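You operate a simulated robot arm through the tools that you are given. There is no shell and no other tool. Be economical: measure what you need, move in short steps, check, and stop when the job is done.

The job below is to be done with a simulated robot arm. You get a single attempt, and the scene is never put back.

## Task
Wash the paint out of the blue rag, press it dry and put it back.
Fine: wash it in the sink; leave the press plate up.

Only the result counts: the job must be done as asked and must still hold three seconds after the hand-in. Knocking over, shifting, dropping, spilling or breaking anything else fails it.

## Robot
A 7-joint arm with a two-finger parallel gripper, fixed in place. Base frame: the origin is at the foot of the arm, x ahead of it, y to its left, z up. Readings come in mm, rad, newtons and seconds.
It reaches about 926 mm from its shoulder. Its first joint turns from -2.007 to 2.007 rad. Payload 3.91 kg.
The TCP is the grasp point between the finger pads, 30 mm short of the fingertips. In the tool frame z runs along the fingers and y along their closing line. The gripper opens to 110 mm. The fingers are 20 mm wide and 10 mm thick; the gripper's body (48 by 112 mm) begins 55 mm behind the TCP.
Orientation is that of the tool frame in the base frame, as [roll, pitch, yaw] about the fixed x, y, z axes, in that order (R = Rz(yaw) Ry(pitch) Rx(roll)). With the fingers straight down and closing along the base's y, the tool's x points along the base's -x, its y along +y and its z along -z.

## Interface
- The arm moves only by the tool play_rows. Its argument "steps" is a list that holds one entry, the list of rows, each a list of 7 numbers: the shift along the tool's x, y, z in units of 40 mm (1.0 is 40 mm), then the turn, a rotation vector about the tool's x, y, z in units of 8 degrees (1.0 is 8 degrees), then the opening, from 0 (shut) to 1 (fully open). In form: [[[x, y, z, wx, wy, wz, jaw], ...]]. A call has 1 to 20 rows; each row shifts and turns the commanded pose from where the row before left it, along the tool's axes as they then stand. A call with a number of a shift or a turn outside -1 to 1 is refused whole. Rows are played at 5 a second. More than 50 mm and 0.15 rad between two rows, or a gripper value outside its range, and nothing of the call is played. Where a pose cannot be reached the arm comes as near as it can. A force on the tool above 90 N (or 10 N above the force at the start of the call, whichever is more), or a blocked arm, ends the call early, and 0.2 s more pass. The fingers move at their own pace (about 153 mm/s each) and stop on an object; they squeeze with about 35 N. The grip force told is the motor's: it shows also when the fingers shut on nothing. Time passes only in rows, and 0.2 s behind the last, so rows that do not move let the fingers close. The reply holds the time, the measured pose of the TCP, the force on the tool along the base axes, the opening and the grip force, in the units named above and with some noise.
- Cameras (640 x 400 px; columns grow to the right, rows downward): "scene" is fixed at [400.1, -649.1, 1642.3]; the picture's right is [0.97, -0.23, 0.00], its down [-0.14, -0.60, -0.78] and it looks along [0.18, 0.76, -0.62] (base axes); focal length 297 px, centre (320, 200). "wrist" rides on the gripper at [-36, 0, -57] in the tool frame; the picture's right is [0.00, -1.00, 0.00], its down [0.97, 0.00, -0.24] and it looks along [0.24, 0.00, 0.97] (tool axes); focal length 218 px, centre (320, 200). There is no depth. A picture from a camera that has moved, and an enlarged one, comes with that camera's place and axes in the base frame and with its lens.
- grab_frame(camera): a new picture of that camera. No time passes.
- move_column(by): slides the trunk up (or, below 0, down) by that many mm; the arm rides with it, the base frame stays. It gives what a move gives, with no picture.
- inspect(camera, box): a new picture of the part [left, top, right, bottom] of that camera's present view, enlarged. No time passes.
- sign_off(): hands the job in; it is judged then, once.

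Work in short steps. Places have to be worked out from the pictures, the camera data and where the tool is seen: move nearer, look again, correct. Check each grasp and each placing, and mend what went wrong. You have 120 turns and 64 pictures in all, those below and enlarged ones among them. Open the gripper and draw the arm clear of the work before you hand the job in, unless the task says otherwise; then end with one line.

The tools are called after "Request:" by a JSON object that holds its "op" and its "data". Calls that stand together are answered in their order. play_rows: Moves the arm, as the interface text tells. Its arguments: {"type":"object","properties":{"steps":{"type":"array","items":{"type":"array","items":{"type":"array","items":{"type":"number"}}}}},"required":["steps"]} The other tools are called the same way: move_column (by) slides the trunk up or down; grab_frame (camera) takes a picture; inspect (camera, box) takes an enlarged picture of a part of a camera's view; sign_off () hands the job in.

At the start:

```text
time: 0.0
tcp_pos: [484.1, 56.9, 1346.0]
orientation: [-3.142, 0.001, 3.14]
force: [0.6, 0.0, 0.3]
finger_gap: 110.0
gripper_force: 0.1
trunk travel left (down, up): [-925.0, 65.0]
```

scene: 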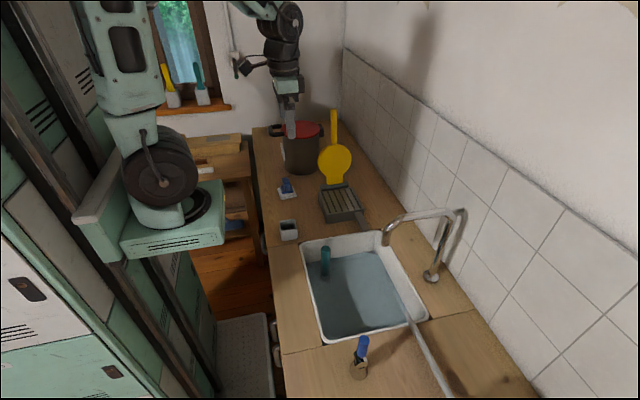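
wrist: 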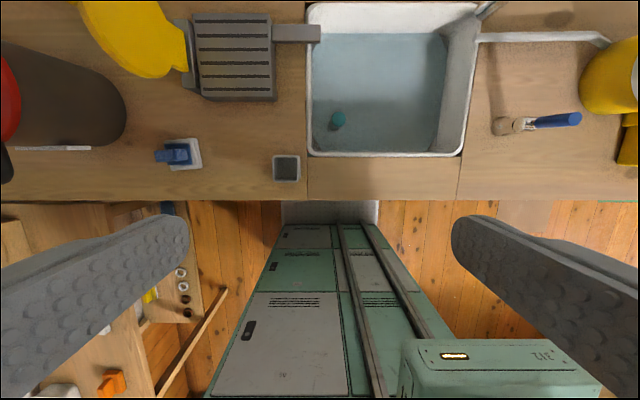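

The first pictures show a counter with a sink, several small blue things, a grooved plate and a yellow hinged thing. I enlarge the views to identify them.

Request:
{"op": "inspect", "data": {"camera": "scene", "box": [240, 100, 400, 250]}}

Request:
{"op": "inspect", "data": {"camera": "scene", "box": [270, 220, 480, 400]}}

Request:
{"op": "inspect", "data": {"camera": "wrist", "box": [0, 0, 320, 200]}}

Request:
{"op": "inspect", "data": {"camera": "wrist", "box": [300, 0, 640, 200]}}

```text
2.67 times, centred on (320, 175) of scene
camera zoom: at [400.1, -649.1, 1642.3], right [0.97, -0.23, 0.0], down [-0.14, -0.6, -0.78], along [0.18, 0.76, -0.62], focal length 791 px, centre (320, 267)
```

zoom: 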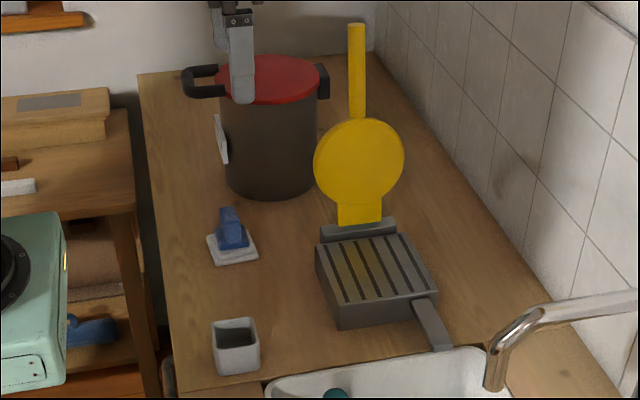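

```text
2.22 times, centred on (375, 310) of scene
camera zoom: at [400.1, -649.1, 1642.3], right [0.97, -0.23, 0.0], down [-0.14, -0.6, -0.78], along [0.18, 0.76, -0.62], focal length 659 px, centre (198, -44)
```

zoom: 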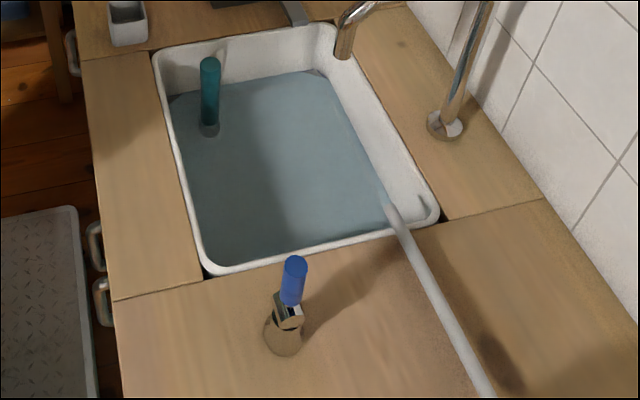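

```text
2.00 times, centred on (160, 100) of wrist
camera zoom: at [520.6, 57.4, 1402.7], right [0.0, -1.0, 0.0], down [-0.97, 0.0, 0.24], along [-0.24, 0.0, -0.97], focal length 436 px, centre (640, 400)
```

zoom: 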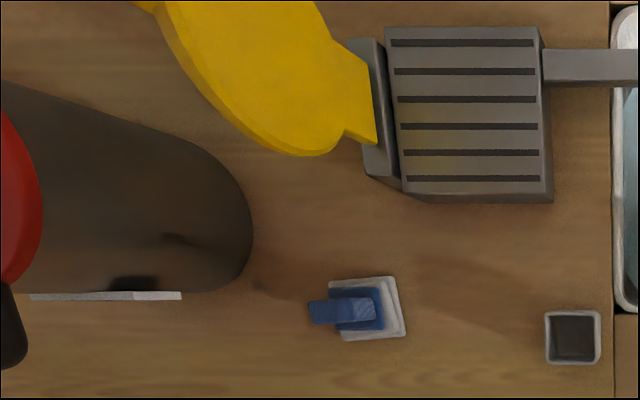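

```text
1.88 times, centred on (470, 100) of wrist
camera zoom: at [520.6, 57.4, 1402.7], right [0.0, -1.0, 0.0], down [-0.97, 0.0, 0.24], along [-0.24, 0.0, -0.97], focal length 411 px, centre (38, 388)
```

zoom: 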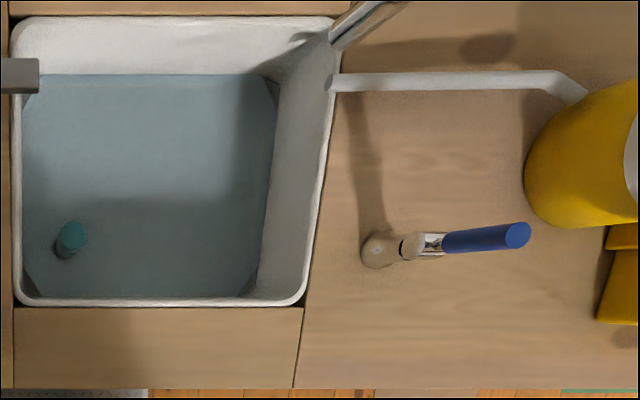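

The cameras triangulate to a cup top at about z=915, so the counter is near z≈860. The rag seems to sit on a white tray at about (500, 395) and the press base at about (695, 230). I lower the trunk for a closer look.

Request:
{"op": "move_column", "data": {"by": -200}}

```text
time: 2.2
tcp_pos: [484.6, 56.8, 1145.6]
orientation: [3.14, 0.001, 3.141]
force: [0.1, -0.3, -0.2]
finger_gap: 109.9
gripper_force: 0.1
trunk travel left (down, up): [-725.0, 265.0]
```

Now I move 240 mm to the left at this height, staying clear of the pot, and look down.

Request:
{"op": "play_rows", "data": {"steps": [[[0, 1, 0, 0, 0, 0, 1], [0, 1, 0, 0, 0, 0, 1], [0, 1, 0, 0, 0, 0, 1], [0, 1, 0, 0, 0, 0, 1], [0, 1, 0, 0, 0, 0, 1], [0, 1, 0, 0, 0, 0, 1], [0, 0, 0, 0, 0, 0, 1]]]}}

Request:
{"op": "grab_frame", "data": {"camera": "wrist"}}

Request:
{"op": "grab_frame", "data": {"camera": "scene"}}

```text
time: 3.8
tcp_pos: [483.8, 297.8, 1146.7]
orientation: [-3.141, -0.001, 3.141]
force: [-0.5, -0.5, -0.1]
finger_gap: 109.8
gripper_force: 0.1
trunk travel left (down, up): [-725.0, 265.0]
```

```text
57 pictures are left
camera wrist: at [520.5, 297.4, 1202.4], right [0.0, -1.0, 0.0], down [-0.97, 0.0, 0.24], along [-0.24, 0.0, -0.97], focal length 218 px, centre (320, 200)
```

wrist: 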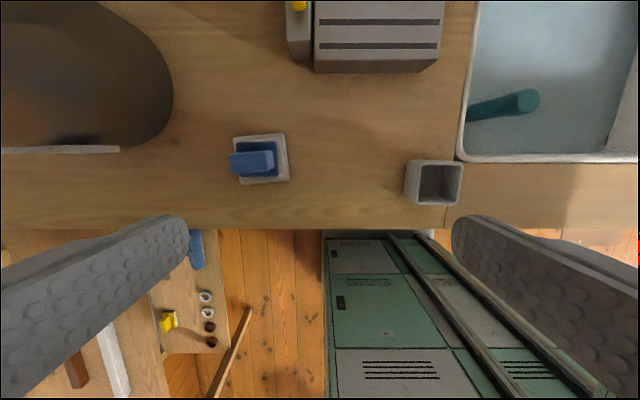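

```text
56 pictures are left
```

scene: 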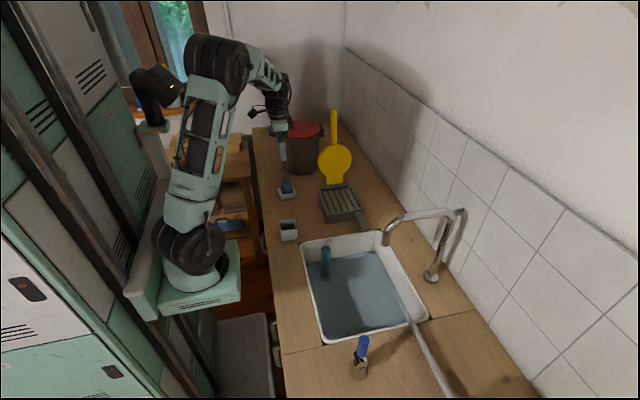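

The tray with the rag appears near (503, 382). I move over it and go down to about z=1000 to look again.

Request:
{"op": "play_rows", "data": {"steps": [[[0, 1, 0, 0, 0, 0, 1], [0, 1, 0, 0, 0, 0, 1], [0, 0, 1, 0, 0, 0, 1], [0, 0, 1, 0, 0, 0, 1], [0, 0, 1, 0, 0, 0, 1], [0, 0, 0, 0, 0, 0, 1]]]}}

Request:
{"op": "grab_frame", "data": {"camera": "wrist"}}

Request:
{"op": "inspect", "data": {"camera": "scene", "box": [250, 140, 350, 200]}}

```text
time: 5.2
tcp_pos: [484.0, 376.6, 1025.9]
orientation: [3.141, -0.001, 3.14]
force: [-0.2, -0.3, 0.2]
finger_gap: 110.2
gripper_force: 0.0
trunk travel left (down, up): [-725.0, 265.0]
```

```text
55 pictures are left
camera wrist: at [520.8, 377.7, 1082.8], right [0.0, -1.0, 0.0], down [-0.97, 0.0, 0.24], along [-0.24, 0.0, -0.97], focal length 218 px, centre (320, 200)
```

wrist: 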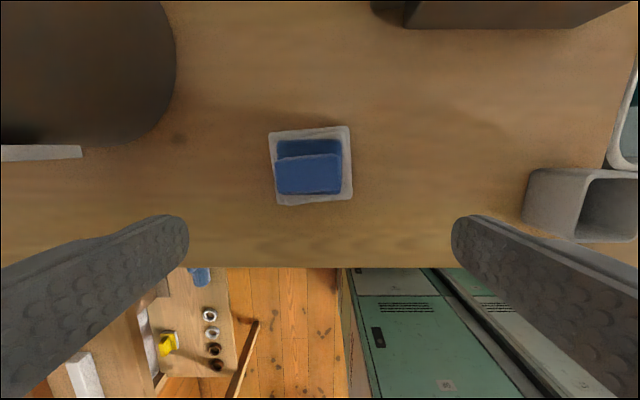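

```text
6.40 times, centred on (300, 170) of scene
camera zoom: at [400.1, -649.1, 1642.3], right [0.97, -0.23, 0.0], down [-0.14, -0.6, -0.78], along [0.18, 0.76, -0.62], focal length 1899 px, centre (448, 392)
```

zoom: 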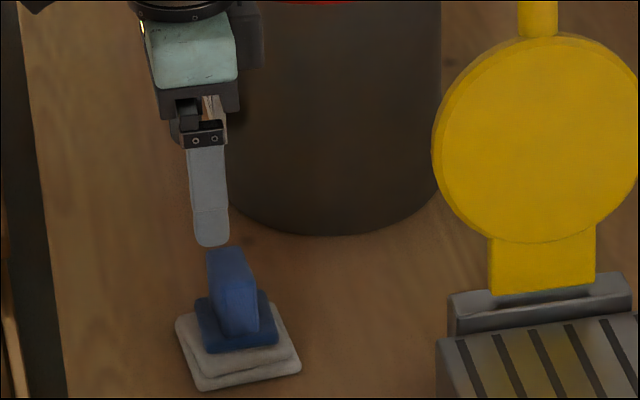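

The tab stands at about (501, 386), its top near z=937 and the tray near z≈855. I align above it and go down to z≈912, then check before closing.

Request:
{"op": "play_rows", "data": {"steps": [[[-0.43, 0.23, 0, 0, 0, 0, 1], [0, 0, 1, 0, 0, 0, 1], [0, 0, 0.9, 0, 0, 0, 1], [0, 0, 0, 0, 0, 0, 1]]]}}

Request:
{"op": "grab_frame", "data": {"camera": "wrist"}}

Request:
{"op": "inspect", "data": {"camera": "scene", "box": [250, 150, 330, 200]}}

```text
time: 6.2
tcp_pos: [500.9, 386.9, 949.0]
orientation: [-3.141, -0.001, 3.141]
force: [-0.6, -0.9, -0.8]
finger_gap: 110.1
gripper_force: 0.1
trunk travel left (down, up): [-725.0, 265.0]
```

```text
53 pictures are left
camera wrist: at [537.5, 386.7, 1006.6], right [0.0, -1.0, 0.0], down [-0.97, 0.0, 0.24], along [-0.24, 0.0, -0.97], focal length 218 px, centre (320, 200)
```

wrist: 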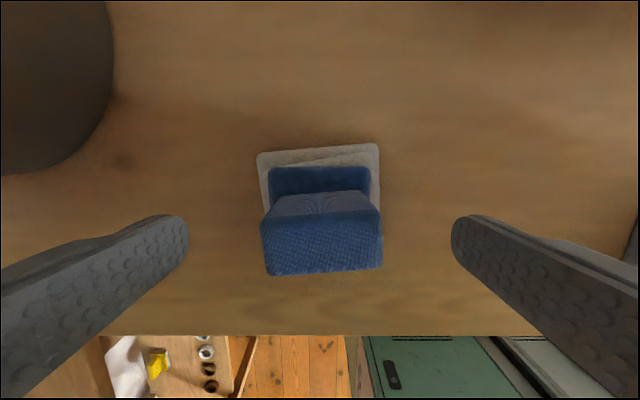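

```text
8.00 times, centred on (290, 175) of scene
camera zoom: at [400.1, -649.1, 1642.3], right [0.97, -0.23, 0.0], down [-0.14, -0.6, -0.78], along [0.18, 0.76, -0.62], focal length 2374 px, centre (560, 400)
```

zoom: 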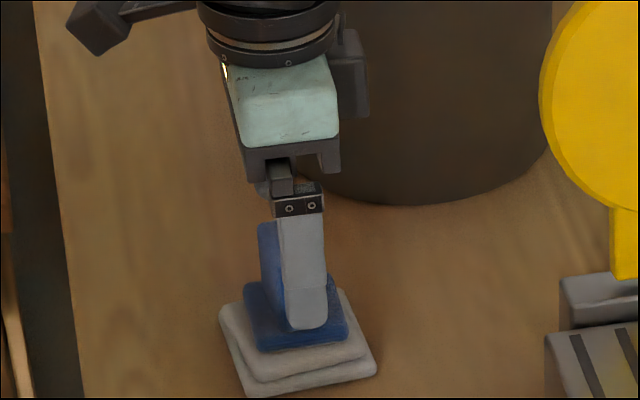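

The fingers straddle the tab, centred. I lower 36 mm and close.

Request:
{"op": "play_rows", "data": {"steps": [[[0, 0, 0.5, 0, 0, 0, 1], [0, 0, 0.4, 0, 0, 0, 1], [0, 0, 0, 0, 0, 0, 1], [0, 0, 0, 0, 0, 0, 0], [0, 0, 0, 0, 0, 0, 0], [0, 0, 0, 0, 0, 0, 0]]]}}

Request:
{"op": "grab_frame", "data": {"camera": "wrist"}}

```text
time: 7.6
tcp_pos: [502.0, 387.4, 913.1]
orientation: [-3.141, -0.001, 3.141]
force: [0.2, -0.1, -0.1]
finger_gap: 67.0
gripper_force: 35.4
trunk travel left (down, up): [-725.0, 265.0]
```

```text
51 pictures are left
camera wrist: at [538.1, 386.9, 970.5], right [0.0, -1.0, 0.0], down [-0.97, 0.0, 0.24], along [-0.24, 0.0, -0.97], focal length 218 px, centre (320, 200)
```

wrist: 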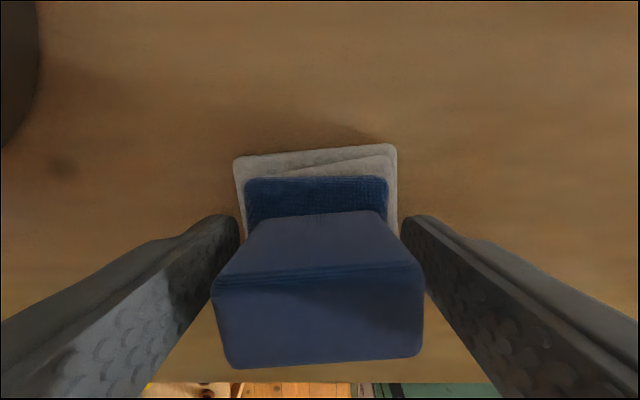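

The grip closed at 67 mm with 35 N. I lift 80 mm and check what comes up.

Request:
{"op": "play_rows", "data": {"steps": [[[0, 0, -0.5, 0, 0, 0, 0], [0, 0, -0.5, 0, 0, 0, 0], [0, 0, -1, 0, 0, 0, 0], [0, 0, 0, 0, 0, 0, 0]]]}}

Request:
{"op": "grab_frame", "data": {"camera": "wrist"}}

Request:
{"op": "inspect", "data": {"camera": "scene", "box": [250, 140, 346, 200]}}

```text
time: 8.6
tcp_pos: [500.6, 385.5, 992.8]
orientation: [3.141, 0.0, 3.141]
force: [0.3, -0.2, -0.8]
finger_gap: 66.6
gripper_force: 34.7
trunk travel left (down, up): [-725.0, 265.0]
```

```text
50 pictures are left
camera wrist: at [537.4, 386.0, 1051.4], right [0.0, -1.0, 0.0], down [-0.97, 0.0, 0.24], along [-0.24, 0.0, -0.97], focal length 218 px, centre (320, 200)
```

wrist: 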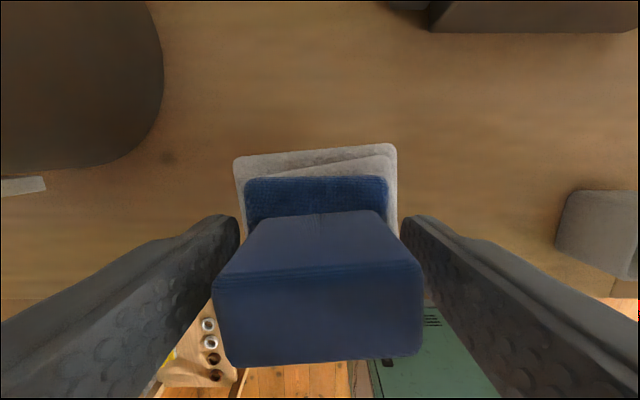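

```text
6.67 times, centred on (298, 170) of scene
camera zoom: at [400.1, -649.1, 1642.3], right [0.97, -0.23, 0.0], down [-0.14, -0.6, -0.78], along [0.18, 0.76, -0.62], focal length 1978 px, centre (467, 400)
```

zoom: 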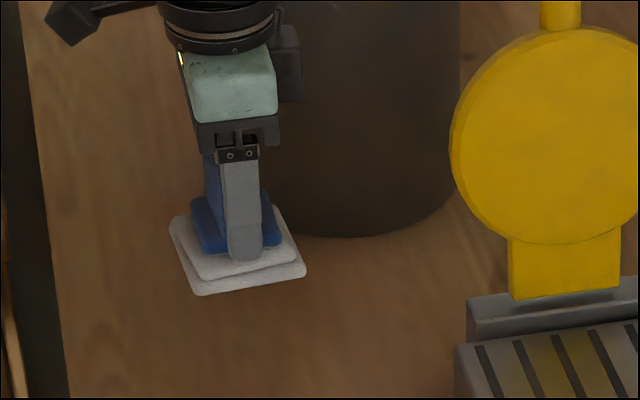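

The white slabs came up together with the blue tab, so it is one object. Before going on, I check the other blue things to be sure this is the rag.

Request:
{"op": "inspect", "data": {"camera": "scene", "box": [200, 130, 264, 260]}}

Request:
{"op": "inspect", "data": {"camera": "scene", "box": [330, 325, 400, 385]}}

Request:
{"op": "inspect", "data": {"camera": "scene", "box": [150, 50, 250, 115]}}

Request:
{"op": "inspect", "data": {"camera": "scene", "box": [270, 160, 330, 200]}}

```text
3.08 times, centred on (232, 195) of scene
camera zoom: at [400.1, -649.1, 1642.3], right [0.97, -0.23, 0.0], down [-0.14, -0.6, -0.78], along [0.18, 0.76, -0.62], focal length 913 px, centre (591, 215)
```

zoom: 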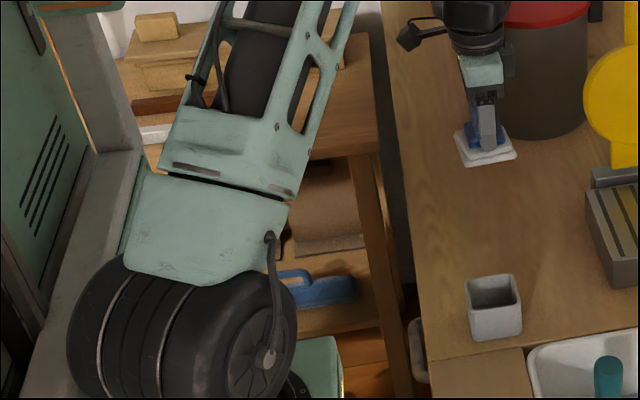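

```text
6.67 times, centred on (365, 355) of scene
camera zoom: at [400.1, -649.1, 1642.3], right [0.97, -0.23, 0.0], down [-0.14, -0.6, -0.78], along [0.18, 0.76, -0.62], focal length 1978 px, centre (20, -833)
```

zoom: 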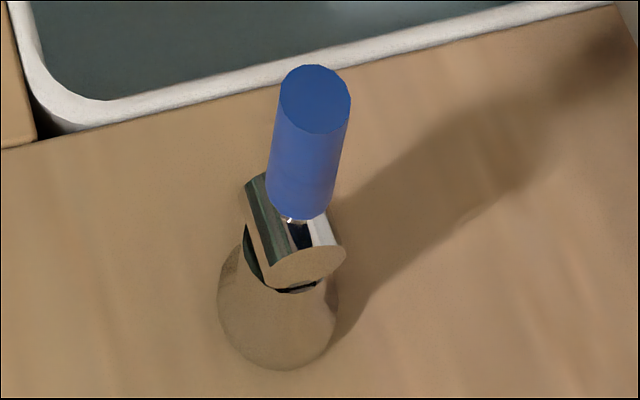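

```text
6.15 times, centred on (200, 82) of scene
camera zoom: at [400.1, -649.1, 1642.3], right [0.97, -0.23, 0.0], down [-0.14, -0.6, -0.78], along [0.18, 0.76, -0.62], focal length 1826 px, centre (1058, 923)
```

zoom: 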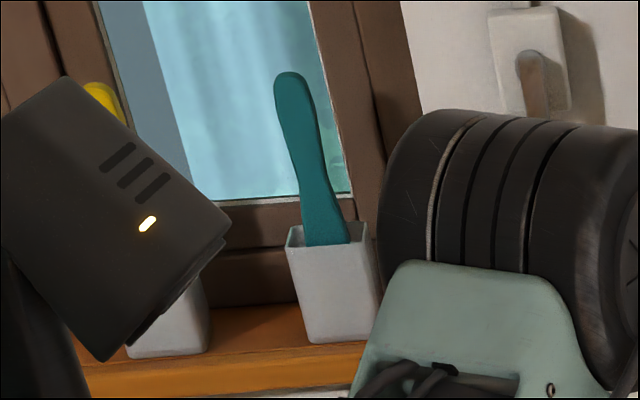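

```text
10.00 times, centred on (300, 180) of scene
camera zoom: at [400.1, -649.1, 1642.3], right [0.97, -0.23, 0.0], down [-0.14, -0.6, -0.78], along [0.18, 0.76, -0.62], focal length 2968 px, centre (520, 400)
```

zoom: 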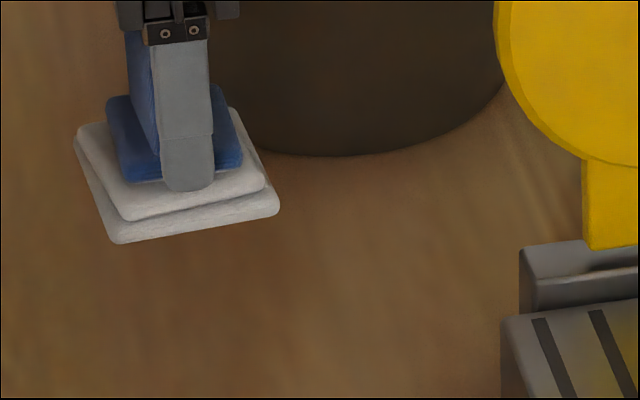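

This is the only plausible rag: a white pad with a blue grip, and nothing was left on the counter under it. I lift higher and carry it over the sink to about (605, -100), away from the spout and the teal stick.

Request:
{"op": "play_rows", "data": {"steps": [[[0, 0, -1, 0, 0, 0, 0], [0, 0, -1, 0, 0, 0, 0], [0, -1, 0, 0, 0, 0, 0], [0, -1, 0, 0, 0, 0, 0], [0, -1, 0, 0, 0, 0, 0], [0, -1, 0, 0, 0, 0, 0], [0, -1, 0, 0, 0, 0, 0], [0, -1, 0, 0, 0, 0, 0], [0, -1, 0, 0, 0, 0, 0], [0, -1, 0, 0, 0, 0, 0], [0, -1, 0, 0, 0, 0, 0], [0, -1, 0, 0, 0, 0, 0], [-1, -1, 0, 0, 0, 0, 0], [-1, -1, 0, 0, 0, 0, 0], [-0.6, -0.15, 0, 0, 0, 0, 0], [0, 0, 0, 0, 0, 0, 0]]]}}

Request:
{"op": "grab_frame", "data": {"camera": "wrist"}}

Request:
{"op": "grab_frame", "data": {"camera": "scene"}}

```text
refused: row 13 steps farther than a row can; nothing moved
```

```text
44 pictures are left
camera wrist: at [537.4, 386.0, 1051.4], right [0.0, -1.0, 0.0], down [-0.97, 0.0, 0.24], along [-0.24, 0.0, -0.97], focal length 218 px, centre (320, 200)
```

wrist: 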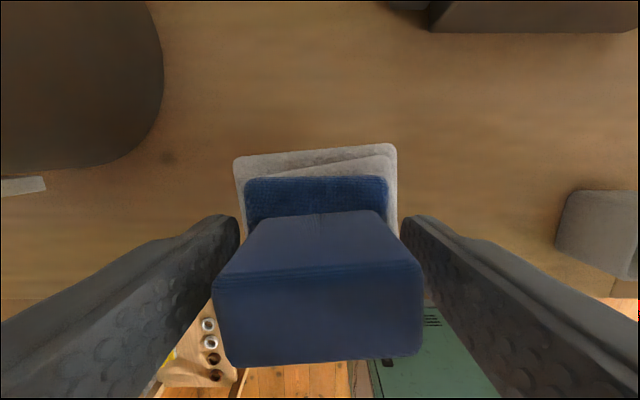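

```text
43 pictures are left
```

scene: 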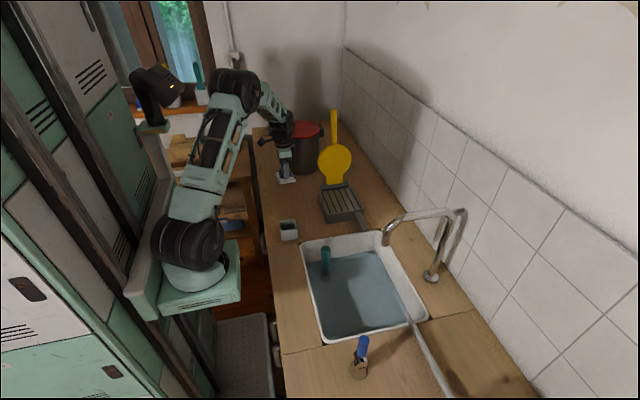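

The diagonal rows were too long and nothing moved, so I resend the path one axis at a time.

Request:
{"op": "play_rows", "data": {"steps": [[[0, 0, -1, 0, 0, 0, 0], [0, 0, -1, 0, 0, 0, 0], [0, -1, 0, 0, 0, 0, 0], [0, -1, 0, 0, 0, 0, 0], [0, -1, 0, 0, 0, 0, 0], [0, -1, 0, 0, 0, 0, 0], [0, -1, 0, 0, 0, 0, 0], [0, -1, 0, 0, 0, 0, 0], [0, -1, 0, 0, 0, 0, 0], [0, -1, 0, 0, 0, 0, 0], [0, -1, 0, 0, 0, 0, 0], [0, -1, 0, 0, 0, 0, 0], [0, -1, 0, 0, 0, 0, 0], [0, -1, 0, 0, 0, 0, 0], [-1, 0, 0, 0, 0, 0, 0], [-1, 0, 0, 0, 0, 0, 0], [-0.6, -0.15, 0, 0, 0, 0, 0], [0, 0, 0, 0, 0, 0, 0]]]}}

Request:
{"op": "grab_frame", "data": {"camera": "wrist"}}

Request:
{"op": "grab_frame", "data": {"camera": "scene"}}

```text
time: 12.4
tcp_pos: [604.7, -100.6, 1074.9]
orientation: [-3.14, -0.001, 3.139]
force: [-0.5, -0.8, -1.0]
finger_gap: 65.4
gripper_force: 34.3
trunk travel left (down, up): [-725.0, 265.0]
```

```text
42 pictures are left
camera wrist: at [641.8, -99.3, 1131.9], right [0.0, -1.0, 0.0], down [-0.97, 0.0, 0.24], along [-0.24, 0.0, -0.97], focal length 218 px, centre (320, 200)
```

wrist: 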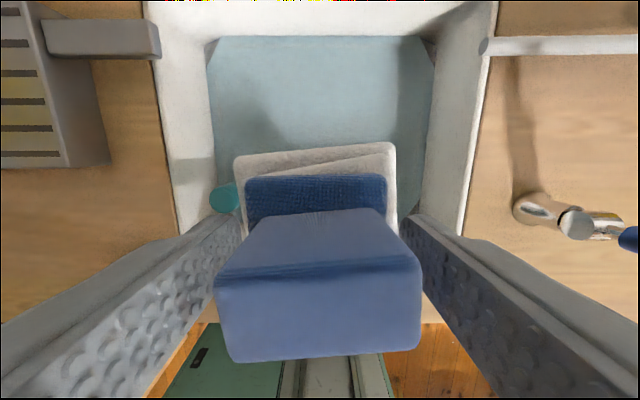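

```text
41 pictures are left
```

scene: 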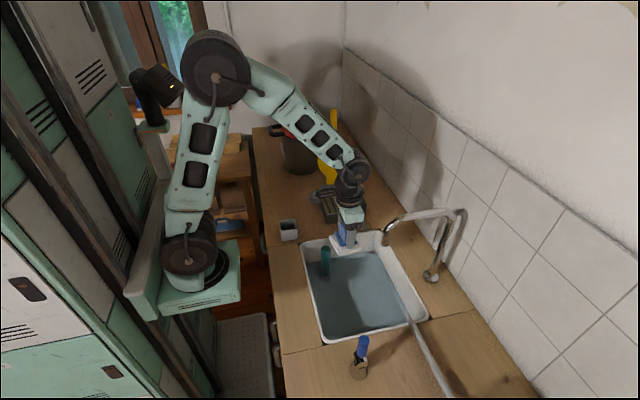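

Everything is centred over the sink (rims at columns 147 and 497), with the stick well off to the left. I lower 200 mm towards the water and check force and picture.

Request:
{"op": "play_rows", "data": {"steps": [[[0, 0, 1, 0, 0, 0, 0], [0, 0, 1, 0, 0, 0, 0], [0, 0, 1, 0, 0, 0, 0], [0, 0, 1, 0, 0, 0, 0], [0, 0, 1, 0, 0, 0, 0], [0, 0, 0, 0, 0, 0, 0]]]}}

Request:
{"op": "inspect", "data": {"camera": "scene", "box": [280, 170, 440, 290]}}

```text
time: 13.8
tcp_pos: [604.9, -99.1, 873.8]
orientation: [-3.141, 0.001, -3.142]
force: [0.3, -0.3, -0.2]
finger_gap: 64.9
gripper_force: 34.9
trunk travel left (down, up): [-725.0, 265.0]
```

```text
3.33 times, centred on (360, 230) of scene
camera zoom: at [400.1, -649.1, 1642.3], right [0.97, -0.23, 0.0], down [-0.14, -0.6, -0.78], along [0.18, 0.76, -0.62], focal length 989 px, centre (187, 100)
```

zoom: 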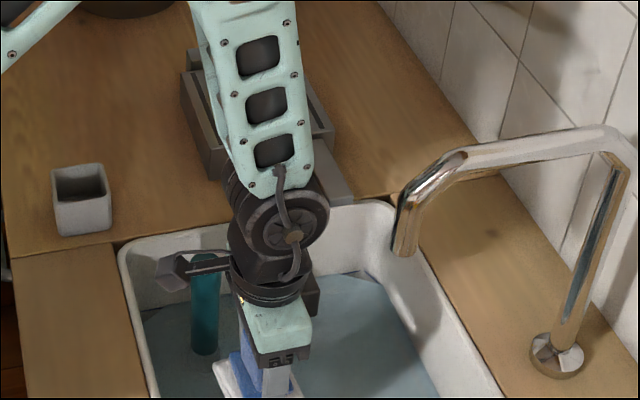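

No force yet, and nothing is touched. I go down further in half steps.

Request:
{"op": "play_rows", "data": {"steps": [[[0, 0, 0.5, 0, 0, 0, 0], [0, 0, 0.5, 0, 0, 0, 0], [0, 0, 0.5, 0, 0, 0, 0], [0, 0, 0.5, 0, 0, 0, 0], [0, 0, 0, 0, 0, 0, 0]]]}}

Request:
{"op": "grab_frame", "data": {"camera": "wrist"}}

Request:
{"op": "inspect", "data": {"camera": "scene", "box": [300, 200, 440, 300]}}

```text
time: 15.0
tcp_pos: [604.3, -99.8, 794.2]
orientation: [-3.142, 0.001, -3.141]
force: [-0.1, -0.3, -1.2]
finger_gap: 64.4
gripper_force: 34.7
trunk travel left (down, up): [-725.0, 265.0]
```

```text
39 pictures are left
camera wrist: at [641.7, -99.7, 850.6], right [0.0, -1.0, 0.0], down [-0.97, 0.0, 0.24], along [-0.24, 0.0, -0.97], focal length 218 px, centre (320, 200)
```

wrist: 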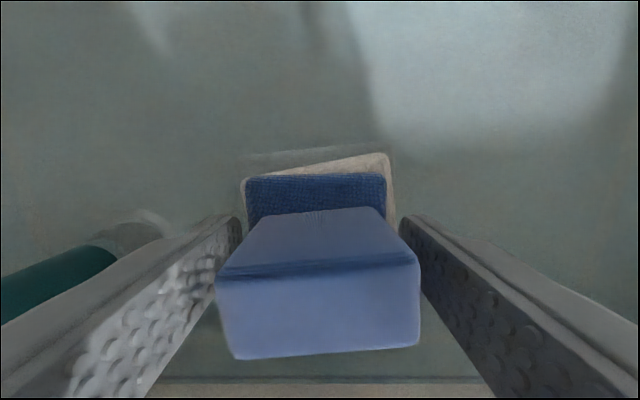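

```text
4.00 times, centred on (370, 250) of scene
camera zoom: at [400.1, -649.1, 1642.3], right [0.97, -0.23, 0.0], down [-0.14, -0.6, -0.78], along [0.18, 0.76, -0.62], focal length 1187 px, centre (120, 0)
```

zoom: 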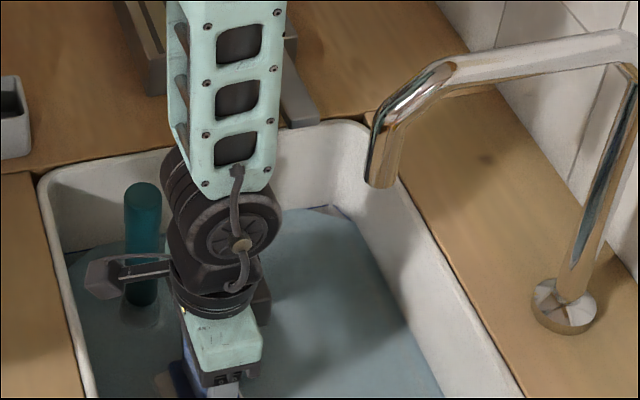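

The lower white layer is under the water surface (about z≈735). I sink the pad another 30 mm in small steps, watching the force.

Request:
{"op": "play_rows", "data": {"steps": [[[0, 0, 0.25, 0, 0, 0, 0], [0, 0, 0.25, 0, 0, 0, 0], [0, 0, 0.25, 0, 0, 0, 0], [0, 0, 0, 0, 0, 0, 0]]]}}

Request:
{"op": "grab_frame", "data": {"camera": "wrist"}}

```text
time: 15.8
tcp_pos: [605.3, -99.9, 773.7]
orientation: [3.141, 0.007, 3.139]
force: [-15.8, -0.3, 68.6]
finger_gap: 64.1
gripper_force: 34.7
trunk travel left (down, up): [-725.0, 265.0]
stopped in row 3: the force on the tool passed its limit (the readings are from after the stop); the commanded pose is now the measured one
```

```text
37 pictures are left
camera wrist: at [641.6, -99.5, 832.1], right [0.0, -1.0, 0.0], down [-0.97, 0.0, 0.24], along [-0.24, 0.0, -0.97], focal length 218 px, centre (320, 200)
```

wrist: 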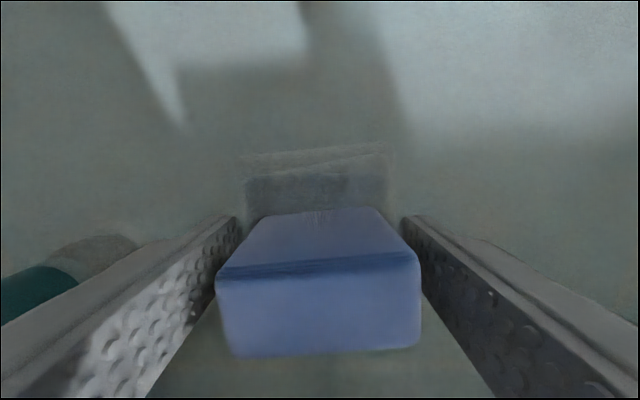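

The pad is fully submerged and touching the sink floor. I raise it 8 mm and swish it about under water.

Request:
{"op": "play_rows", "data": {"steps": [[[0, 0, -0.2, 0, 0, 0, 0], [-0.8, 0, 0, 0, 0, 0, 0], [0.8, 0, 0, 0, 0, 0, 0], [-0.8, 0, 0, 0, 0, 0, 0], [0.8, 0, 0, 0, 0, 0, 0], [0, -0.8, 0, 0, 0, 0, 0], [0, 0.8, 0, 0, 0, 0, 0], [0, -0.8, 0, 0, 0, 0, 0], [0, 0.8, 0, 0, 0, 0, 0], [-0.8, 0, 0, 0, 0, 0, 0], [0.8, 0, 0, 0, 0, 0, 0], [-0.8, 0, 0, 0, 0, 0, 0], [0.8, 0, 0, 0, 0, 0, 0], [0, -0.8, 0, 0, 0, 0, 0], [0, 0.8, 0, 0, 0, 0, 0], [0, -0.8, 0, 0, 0, 0, 0], [0, 0.8, 0, 0, 0, 0, 0], [0, 0, 0, 0, 0, 0, 0]]]}}

Request:
{"op": "grab_frame", "data": {"camera": "wrist"}}

```text
time: 19.6
tcp_pos: [606.4, -99.3, 779.4]
orientation: [-3.141, 0.002, 3.139]
force: [-0.4, 0.9, -0.5]
finger_gap: 63.3
gripper_force: 35.2
trunk travel left (down, up): [-725.0, 265.0]
```

```text
36 pictures are left
camera wrist: at [643.2, -99.1, 836.2], right [0.0, -1.0, 0.0], down [-0.97, 0.0, 0.24], along [-0.24, 0.0, -0.97], focal length 218 px, centre (320, 200)
```

wrist: 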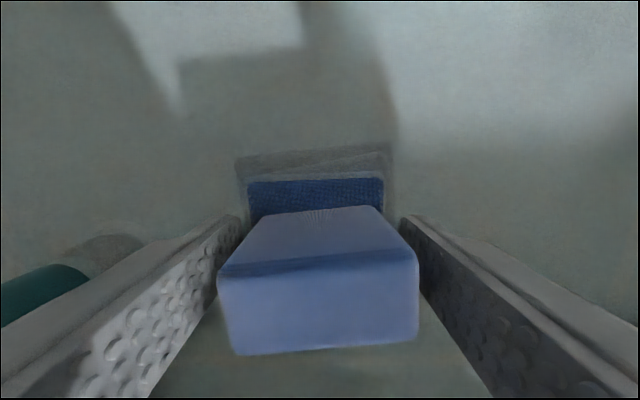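

The rag holds but has crept a few mm in the grip. I swish it a second time a bit more gently, then lift it out and let it drip over the sink.

Request:
{"op": "play_rows", "data": {"steps": [[[-0.6, 0, 0, 0, 0, 0, 0], [0.6, 0, 0, 0, 0, 0, 0], [-0.6, 0, 0, 0, 0, 0, 0], [0.6, 0, 0, 0, 0, 0, 0], [0, -0.6, 0, 0, 0, 0, 0], [0, 0.6, 0, 0, 0, 0, 0], [0, -0.6, 0, 0, 0, 0, 0], [0, 0.6, 0, 0, 0, 0, 0], [-0.6, 0, 0, 0, 0, 0, 0], [0.6, 0, 0, 0, 0, 0, 0], [-0.6, 0, 0, 0, 0, 0, 0], [0.6, 0, 0, 0, 0, 0, 0], [0, 0, -1, 0, 0, 0, 0], [0, 0, -1, 0, 0, 0, 0], [0, 0, -1, 0, 0, 0, 0], [0, 0, -1, 0, 0, 0, 0], [0, 0, -1, 0, 0, 0, 0], [0, 0, -1, 0, 0, 0, 0], [0, 0, 0, 0, 0, 0, 0], [0, 0, 0, 0, 0, 0, 0]]]}}

Request:
{"op": "grab_frame", "data": {"camera": "wrist"}}

Request:
{"op": "inspect", "data": {"camera": "scene", "box": [310, 180, 410, 260]}}

```text
time: 23.8
tcp_pos: [606.5, -100.5, 1019.5]
orientation: [-3.141, 0.003, 3.139]
force: [0.9, 0.3, -1.2]
finger_gap: 61.8
gripper_force: 35.0
trunk travel left (down, up): [-725.0, 265.0]
```

```text
35 pictures are left
camera wrist: at [642.9, -100.5, 1075.8], right [0.0, -1.0, 0.0], down [-0.97, 0.0, 0.24], along [-0.24, 0.0, -0.97], focal length 218 px, centre (320, 200)
```

wrist: 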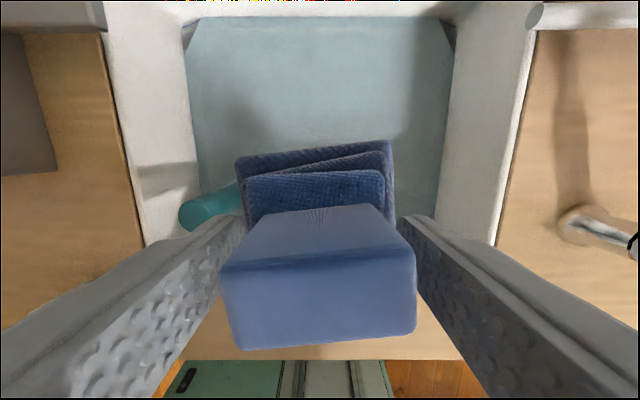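

```text
5.00 times, centred on (360, 220) of scene
camera zoom: at [400.1, -649.1, 1642.3], right [0.97, -0.23, 0.0], down [-0.14, -0.6, -0.78], along [0.18, 0.76, -0.62], focal length 1484 px, centre (120, 100)
```

zoom: 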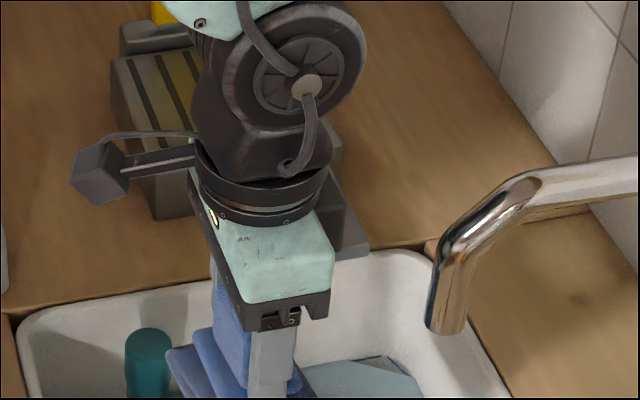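

The white layers have turned blue, so the paint is out. The press bed is at about x 622–762, y 151–297, top z≈915. I raise the rag a little and carry it over the bed centre (692, 222).

Request:
{"op": "play_rows", "data": {"steps": [[[0, 0, -1, 0, 0, 0, 0], [0, 0, 0, 0, 0, 0, 0], [0, 0, 0, 0, 0, 0, 0], [0, 0, 0, 0, 0, 0, 0], [0, 1, 0, 0, 0, 0, 0], [0, 1, 0, 0, 0, 0, 0], [0, 0.5, 0, 0, 0, 0, 0], [-1, 0, 0, 0, 0, 0, 0], [-1, 0, 0, 0, 0, 0, 0], [-0.14, 0, 0, 0, 0, 0, 0], [0, 1, 0, 0, 0, 0, 0], [0, 1, 0, 0, 0, 0, 0], [0, 1, 0, 0, 0, 0, 0], [0, 1, 0, 0, 0, 0, 0], [0, 1, 0, 0, 0, 0, 0], [0, 0.55, 0, 0, 0, 0, 0], [0, 0, 0, 0, 0, 0, 0]]]}}

Request:
{"op": "grab_frame", "data": {"camera": "wrist"}}

Request:
{"op": "inspect", "data": {"camera": "scene", "box": [270, 90, 430, 250]}}

```text
time: 27.4
tcp_pos: [691.9, 221.2, 1058.9]
orientation: [3.141, 0.004, 3.139]
force: [0.6, -0.1, -1.1]
finger_gap: 23.0
gripper_force: 35.1
trunk travel left (down, up): [-725.0, 265.0]
```

```text
33 pictures are left
camera wrist: at [728.6, 222.1, 1115.9], right [0.0, -1.0, 0.0], down [-0.97, 0.0, 0.24], along [-0.24, 0.0, -0.97], focal length 218 px, centre (320, 200)
```

wrist: 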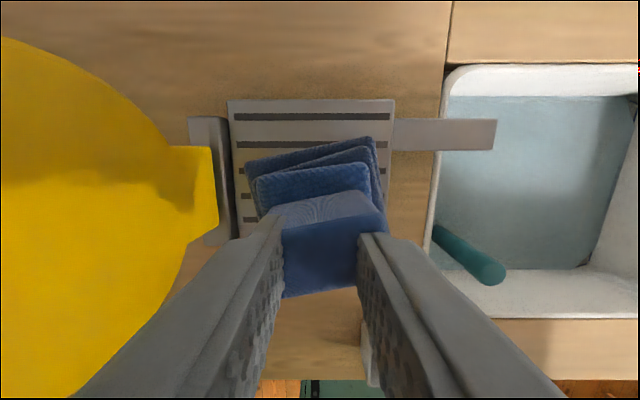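

```text
2.50 times, centred on (350, 170) of scene
camera zoom: at [400.1, -649.1, 1642.3], right [0.97, -0.23, 0.0], down [-0.14, -0.6, -0.78], along [0.18, 0.76, -0.62], focal length 742 px, centre (245, 275)
```

zoom: 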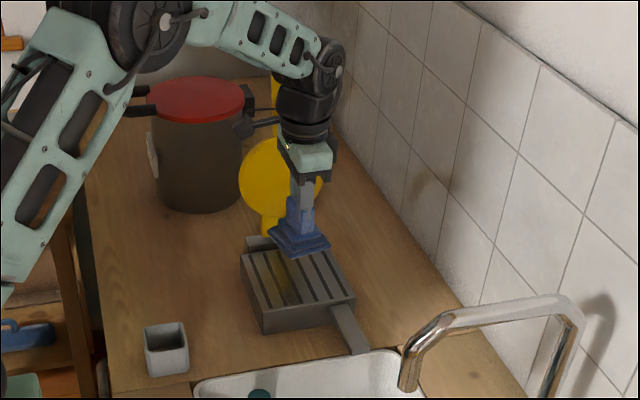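

The gap has shrunk to 23 mm: the wet tab is being pinched and is slowly slipping, but the rag still hangs straight over the bed. I lower it promptly.

Request:
{"op": "play_rows", "data": {"steps": [[[0, 0, 0.75, 0, 0, 0, 0], [0, 0, 0.5, 0, 0, 0, 0], [0, 0, 0, 0, 0, 0, 0]]]}}

Request:
{"op": "grab_frame", "data": {"camera": "wrist"}}

Request:
{"op": "inspect", "data": {"camera": "scene", "box": [310, 140, 390, 220]}}

```text
time: 28.2
tcp_pos: [692.4, 221.6, 1008.2]
orientation: [3.14, 0.002, 3.141]
force: [-0.3, -0.1, -0.8]
finger_gap: 22.8
gripper_force: 35.7
trunk travel left (down, up): [-725.0, 265.0]
```

```text
31 pictures are left
camera wrist: at [728.7, 221.5, 1065.6], right [0.0, -1.0, 0.0], down [-0.97, 0.0, 0.24], along [-0.24, 0.0, -0.97], focal length 218 px, centre (320, 200)
```

wrist: 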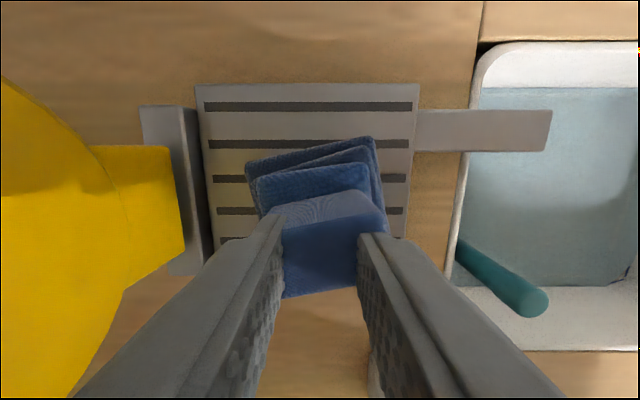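

```text
5.00 times, centred on (350, 180) of scene
camera zoom: at [400.1, -649.1, 1642.3], right [0.97, -0.23, 0.0], down [-0.14, -0.6, -0.78], along [0.18, 0.76, -0.62], focal length 1484 px, centre (170, 300)
```

zoom: 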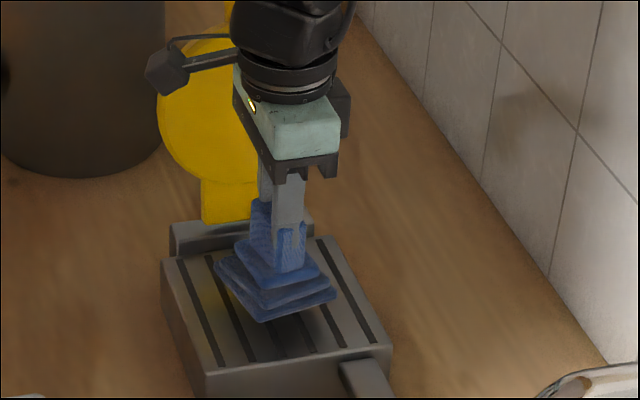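

The pad hovers just above the bed, well centred. I lower in small steps until it touches.

Request:
{"op": "play_rows", "data": {"steps": [[[0, 0, 0.25, 0, 0, 0, 0], [0, 0, 0.25, 0, 0, 0, 0], [0, 0, 0, 0, 0, 0, 0]]]}}

```text
time: 29.0
tcp_pos: [691.9, 221.5, 989.6]
orientation: [-3.141, 0.003, 3.14]
force: [-0.1, 0.6, -0.4]
finger_gap: 22.9
gripper_force: 35.0
trunk travel left (down, up): [-725.0, 265.0]
```

Request:
{"op": "play_rows", "data": {"steps": [[[0, 0, 0.12, 0, 0, 0, 0], [0, 0, 0.12, 0, 0, 0, 0], [0, 0, 0, 0, 0, 0, 0]]]}}

Request:
{"op": "inspect", "data": {"camera": "scene", "box": [310, 150, 390, 220]}}

```text
time: 29.8
tcp_pos: [692.9, 222.4, 985.9]
orientation: [3.137, 0.014, 3.139]
force: [-6.9, -7.7, 64.1]
finger_gap: 22.9
gripper_force: 35.1
trunk travel left (down, up): [-725.0, 265.0]
```

```text
5.71 times, centred on (350, 185) of scene
camera zoom: at [400.1, -649.1, 1642.3], right [0.97, -0.23, 0.0], down [-0.14, -0.6, -0.78], along [0.18, 0.76, -0.62], focal length 1696 px, centre (149, 286)
```

zoom: 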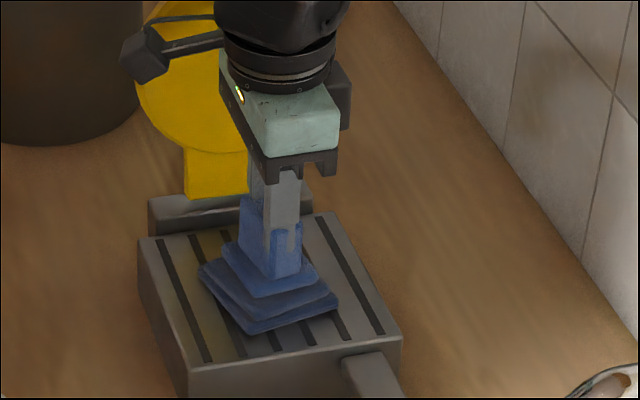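

The rag is on the bed (64 N contact). I release it and rise straight up.

Request:
{"op": "play_rows", "data": {"steps": [[[0, 0, -0.1, 0, 0, 0, 0], [0, 0, 0, 0, 0, 0, 0.9], [0, 0, 0, 0, 0, 0, 0.9], [0, 0, 0, 0, 0, 0, 0.9], [0, 0, -0.5, 0, 0, 0, 0.9], [0, 0, -1, 0, 0, 0, 0.9], [0, 0, -1, 0, 0, 0, 0.9], [0, 0, -1, 0, 0, 0, 0.9], [0, 0, 0, 0, 0, 0, 0.9]]]}}

Request:
{"op": "grab_frame", "data": {"camera": "wrist"}}

Request:
{"op": "inspect", "data": {"camera": "scene", "box": [310, 90, 390, 220]}}

```text
time: 31.8
tcp_pos: [692.1, 221.3, 1123.8]
orientation: [3.141, 0.005, 3.139]
force: [-0.2, 0.2, -0.4]
finger_gap: 98.9
gripper_force: 0.0
trunk travel left (down, up): [-725.0, 265.0]
```

```text
28 pictures are left
camera wrist: at [727.6, 221.5, 1180.3], right [0.0, -1.0, 0.0], down [-0.97, 0.0, 0.24], along [-0.24, 0.0, -0.97], focal length 218 px, centre (320, 200)
```

wrist: 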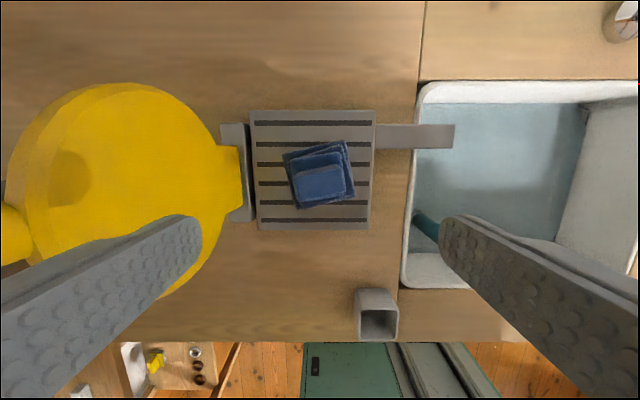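

```text
3.08 times, centred on (350, 155) of scene
camera zoom: at [400.1, -649.1, 1642.3], right [0.97, -0.23, 0.0], down [-0.14, -0.6, -0.78], along [0.18, 0.76, -0.62], focal length 913 px, centre (228, 338)
```

zoom: 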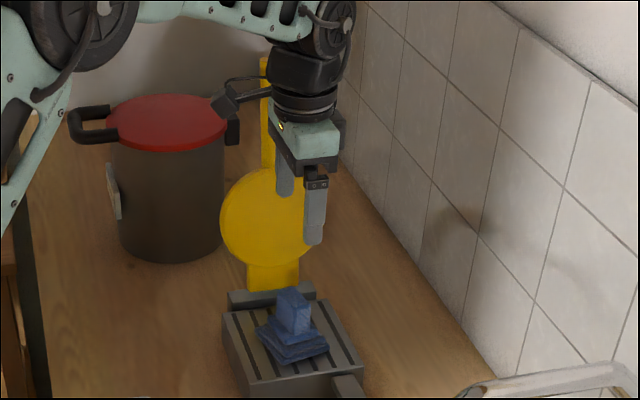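

The rag sits on the bed. The plate's handle runs up from about (692, 349, 1096) to about (692, 376, 1224), with the hinge near (692, 314, 925). I raise the trunk 170 mm and turn the gripper 90° so the fingers close along x around the handle.

Request:
{"op": "move_column", "data": {"by": 170}}

Request:
{"op": "play_rows", "data": {"steps": [[[0, 0, 0, 0, 0, 1, 0.6], [0, 0, 0, 0, 0, 1, 0.6], [0, 0, 0, 0, 0, 1, 0.6], [0, 0, 0, 0, 0, 1, 0.6], [0, 0, 0, 0, 0, 1, 0.6], [0, 0, 0, 0, 0, 1, 0.6], [0, 0, 0, 0, 0, 1, 0.6], [0, 0, 0, 0, 0, 1, 0.6], [0, 0, 0, 0, 0, 1, 0.6], [0, 0, 0, 0, 0, 1, 0.6], [0, 0, 0, 0, 0, 1, 0.6], [0, 0, 0, 0, 0, 0.25, 0.6], [0, 0, 0, 0, 0, 0, 0.6]]]}}

Request:
{"op": "grab_frame", "data": {"camera": "wrist"}}

Request:
{"op": "grab_frame", "data": {"camera": "scene"}}

```text
time: 33.7
tcp_pos: [691.3, 220.4, 1292.1]
orientation: [3.141, 0.005, 3.14]
force: [-0.7, -0.5, -0.2]
finger_gap: 99.2
gripper_force: 0.0
trunk travel left (down, up): [-895.0, 95.0]
```

```text
time: 36.5
tcp_pos: [690.7, 220.6, 1293.6]
orientation: [3.137, 0.0, 1.567]
force: [0.2, 0.4, -0.2]
finger_gap: 66.1
gripper_force: 0.0
trunk travel left (down, up): [-895.0, 95.0]
```

```text
26 pictures are left
camera wrist: at [691.6, 185.6, 1349.9], right [-1.0, 0.0, 0.0], down [0.0, 0.97, 0.24], along [0.0, 0.24, -0.97], focal length 218 px, centre (320, 200)
```

wrist: 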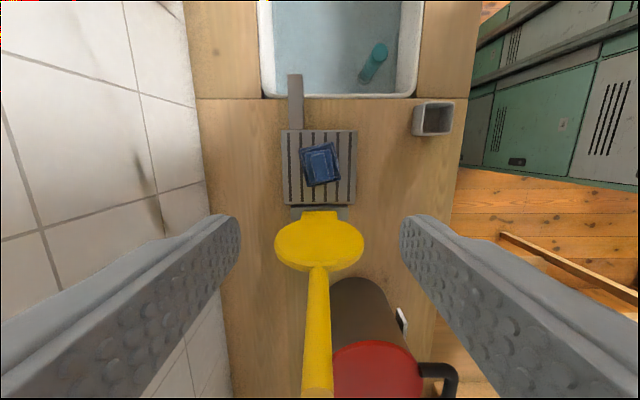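

```text
25 pictures are left
```

scene: 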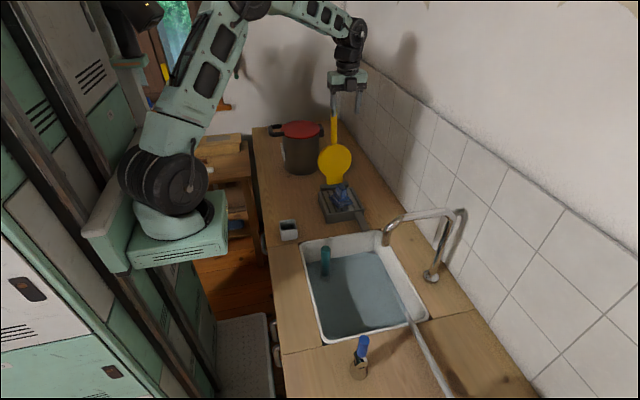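

The handle is centred at x≈694 between the fingers. I move 80 mm further left at this height to see the handle's tip.

Request:
{"op": "play_rows", "data": {"steps": [[[1, 0, 0, 0, 0, 0, 0.6], [1, 0, 0, 0, 0, 0, 0.6], [0, 0, 0, 0, 0, 0, 0.6]]]}}

Request:
{"op": "grab_frame", "data": {"camera": "wrist"}}

```text
time: 37.3
tcp_pos: [691.9, 301.6, 1294.0]
orientation: [3.139, -0.001, 1.568]
force: [-1.0, 0.4, -0.4]
finger_gap: 65.7
gripper_force: 0.0
trunk travel left (down, up): [-895.0, 95.0]
```

```text
24 pictures are left
camera wrist: at [692.0, 265.8, 1350.3], right [-1.0, 0.0, 0.0], down [0.0, 0.97, 0.24], along [0.0, 0.24, -0.97], focal length 218 px, centre (320, 200)
```

wrist: 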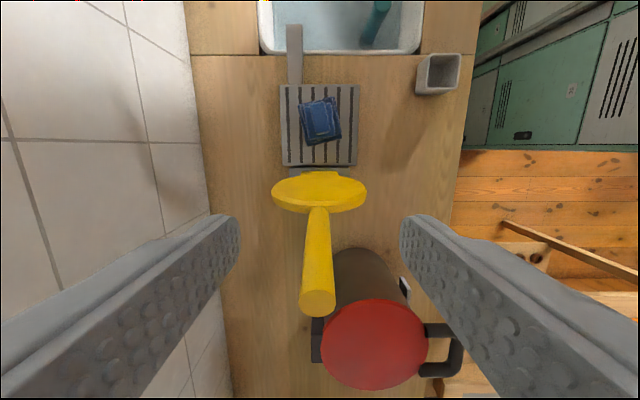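

The handle's tip triangulates to (693, 368, 1225), diameter ≈25 mm, leaning back about 10°. I move over it, straddle it down to z≈1192 and grip.

Request:
{"op": "play_rows", "data": {"steps": [[[1, 0.04, 0, 0, 0, 0, 0.6], [0.49, 0, 0, 0, 0, 0, 0.6], [0, 0, 1, 0, 0, 0, 0.6], [0, 0, 1, 0, 0, 0, 0.6], [0, 0, 0.55, 0, 0, 0, 0.6], [0, 0, 0, 0, 0, 0, 0.6], [0, 0, 0, 0, 0, 0, 0], [0, 0, 0, 0, 0, 0, 0], [0, 0, 0, 0, 0, 0, 0]]]}}

Request:
{"op": "grab_frame", "data": {"camera": "wrist"}}

```text
time: 39.3
tcp_pos: [693.6, 359.9, 1191.2]
orientation: [3.141, 0.0, 1.568]
force: [1.4, 1.8, -1.3]
finger_gap: 24.7
gripper_force: 44.5
trunk travel left (down, up): [-895.0, 95.0]
```

```text
23 pictures are left
camera wrist: at [694.4, 324.8, 1247.4], right [-1.0, 0.0, 0.0], down [0.0, 0.97, 0.24], along [0.0, 0.24, -0.97], focal length 218 px, centre (320, 200)
```

wrist: 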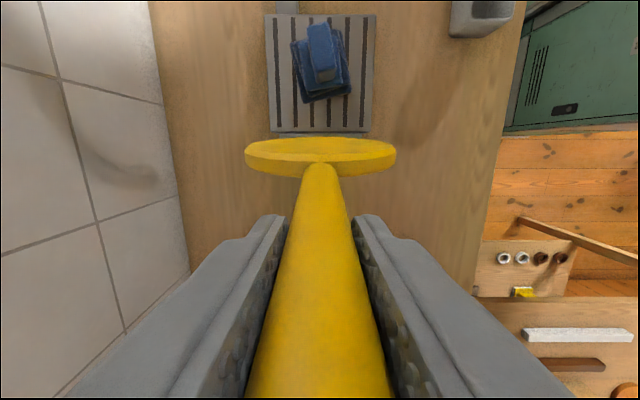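

The handle is gripped (24.7 mm). I swing it forward along an arc about the hinge, two rows first to test the force.

Request:
{"op": "play_rows", "data": {"steps": [[[-0.915, 0, -0.095, 0, 0, 0, 0], [-0.94, 0, 0.033, 0, 0, 0, 0], [0, 0, 0, 0, 0, 0, 0]]]}}

```text
time: 40.1
tcp_pos: [693.8, 286.3, 1193.3]
orientation: [3.136, -0.002, 1.57]
force: [6.7, 6.1, -5.1]
finger_gap: 24.8
gripper_force: 44.9
trunk travel left (down, up): [-895.0, 95.0]
```

Forces stay low, so the arc fits. I continue to about 38° forward.

Request:
{"op": "play_rows", "data": {"steps": [[[-0.928, 0, 0.163, 0, 0, 0, 0], [-0.895, 0, 0.293, 0, 0, 0, 0], [-0.848, 0, 0.413, 0, 0, 0, 0], [-0.78, 0, 0.525, 0, 0, 0, 0], [0, 0, 0, 0, 0, 0, 0]]]}}

Request:
{"op": "inspect", "data": {"camera": "scene", "box": [290, 70, 450, 230]}}

```text
time: 41.3
tcp_pos: [694.3, 148.7, 1137.5]
orientation: [3.137, 0.003, 1.569]
force: [6.2, 3.0, -2.6]
finger_gap: 24.7
gripper_force: 45.2
trunk travel left (down, up): [-895.0, 95.0]
```

```text
2.50 times, centred on (370, 150) of scene
camera zoom: at [400.1, -649.1, 1642.3], right [0.97, -0.23, 0.0], down [-0.14, -0.6, -0.78], along [0.18, 0.76, -0.62], focal length 742 px, centre (195, 325)
```

zoom: 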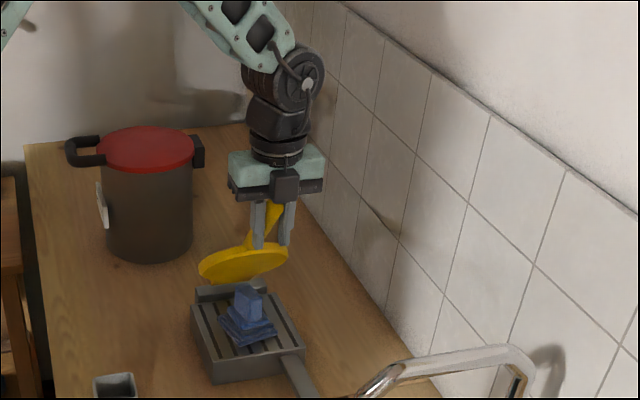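

The plate follows nicely. I continue down two steps at a time, watching for contact with the rag.

Request:
{"op": "play_rows", "data": {"steps": [[[-0.7, 0, 0.63, 0, 0, 0, 0], [-0.605, 0, 0.723, 0, 0, 0, 0], [0, 0, 0, 0, 0, 0, 0]]]}}

```text
time: 42.1
tcp_pos: [694.4, 95.1, 1081.5]
orientation: [3.138, 0.001, 1.571]
force: [3.9, -4.6, 2.7]
finger_gap: 24.9
gripper_force: 45.0
trunk travel left (down, up): [-895.0, 95.0]
```

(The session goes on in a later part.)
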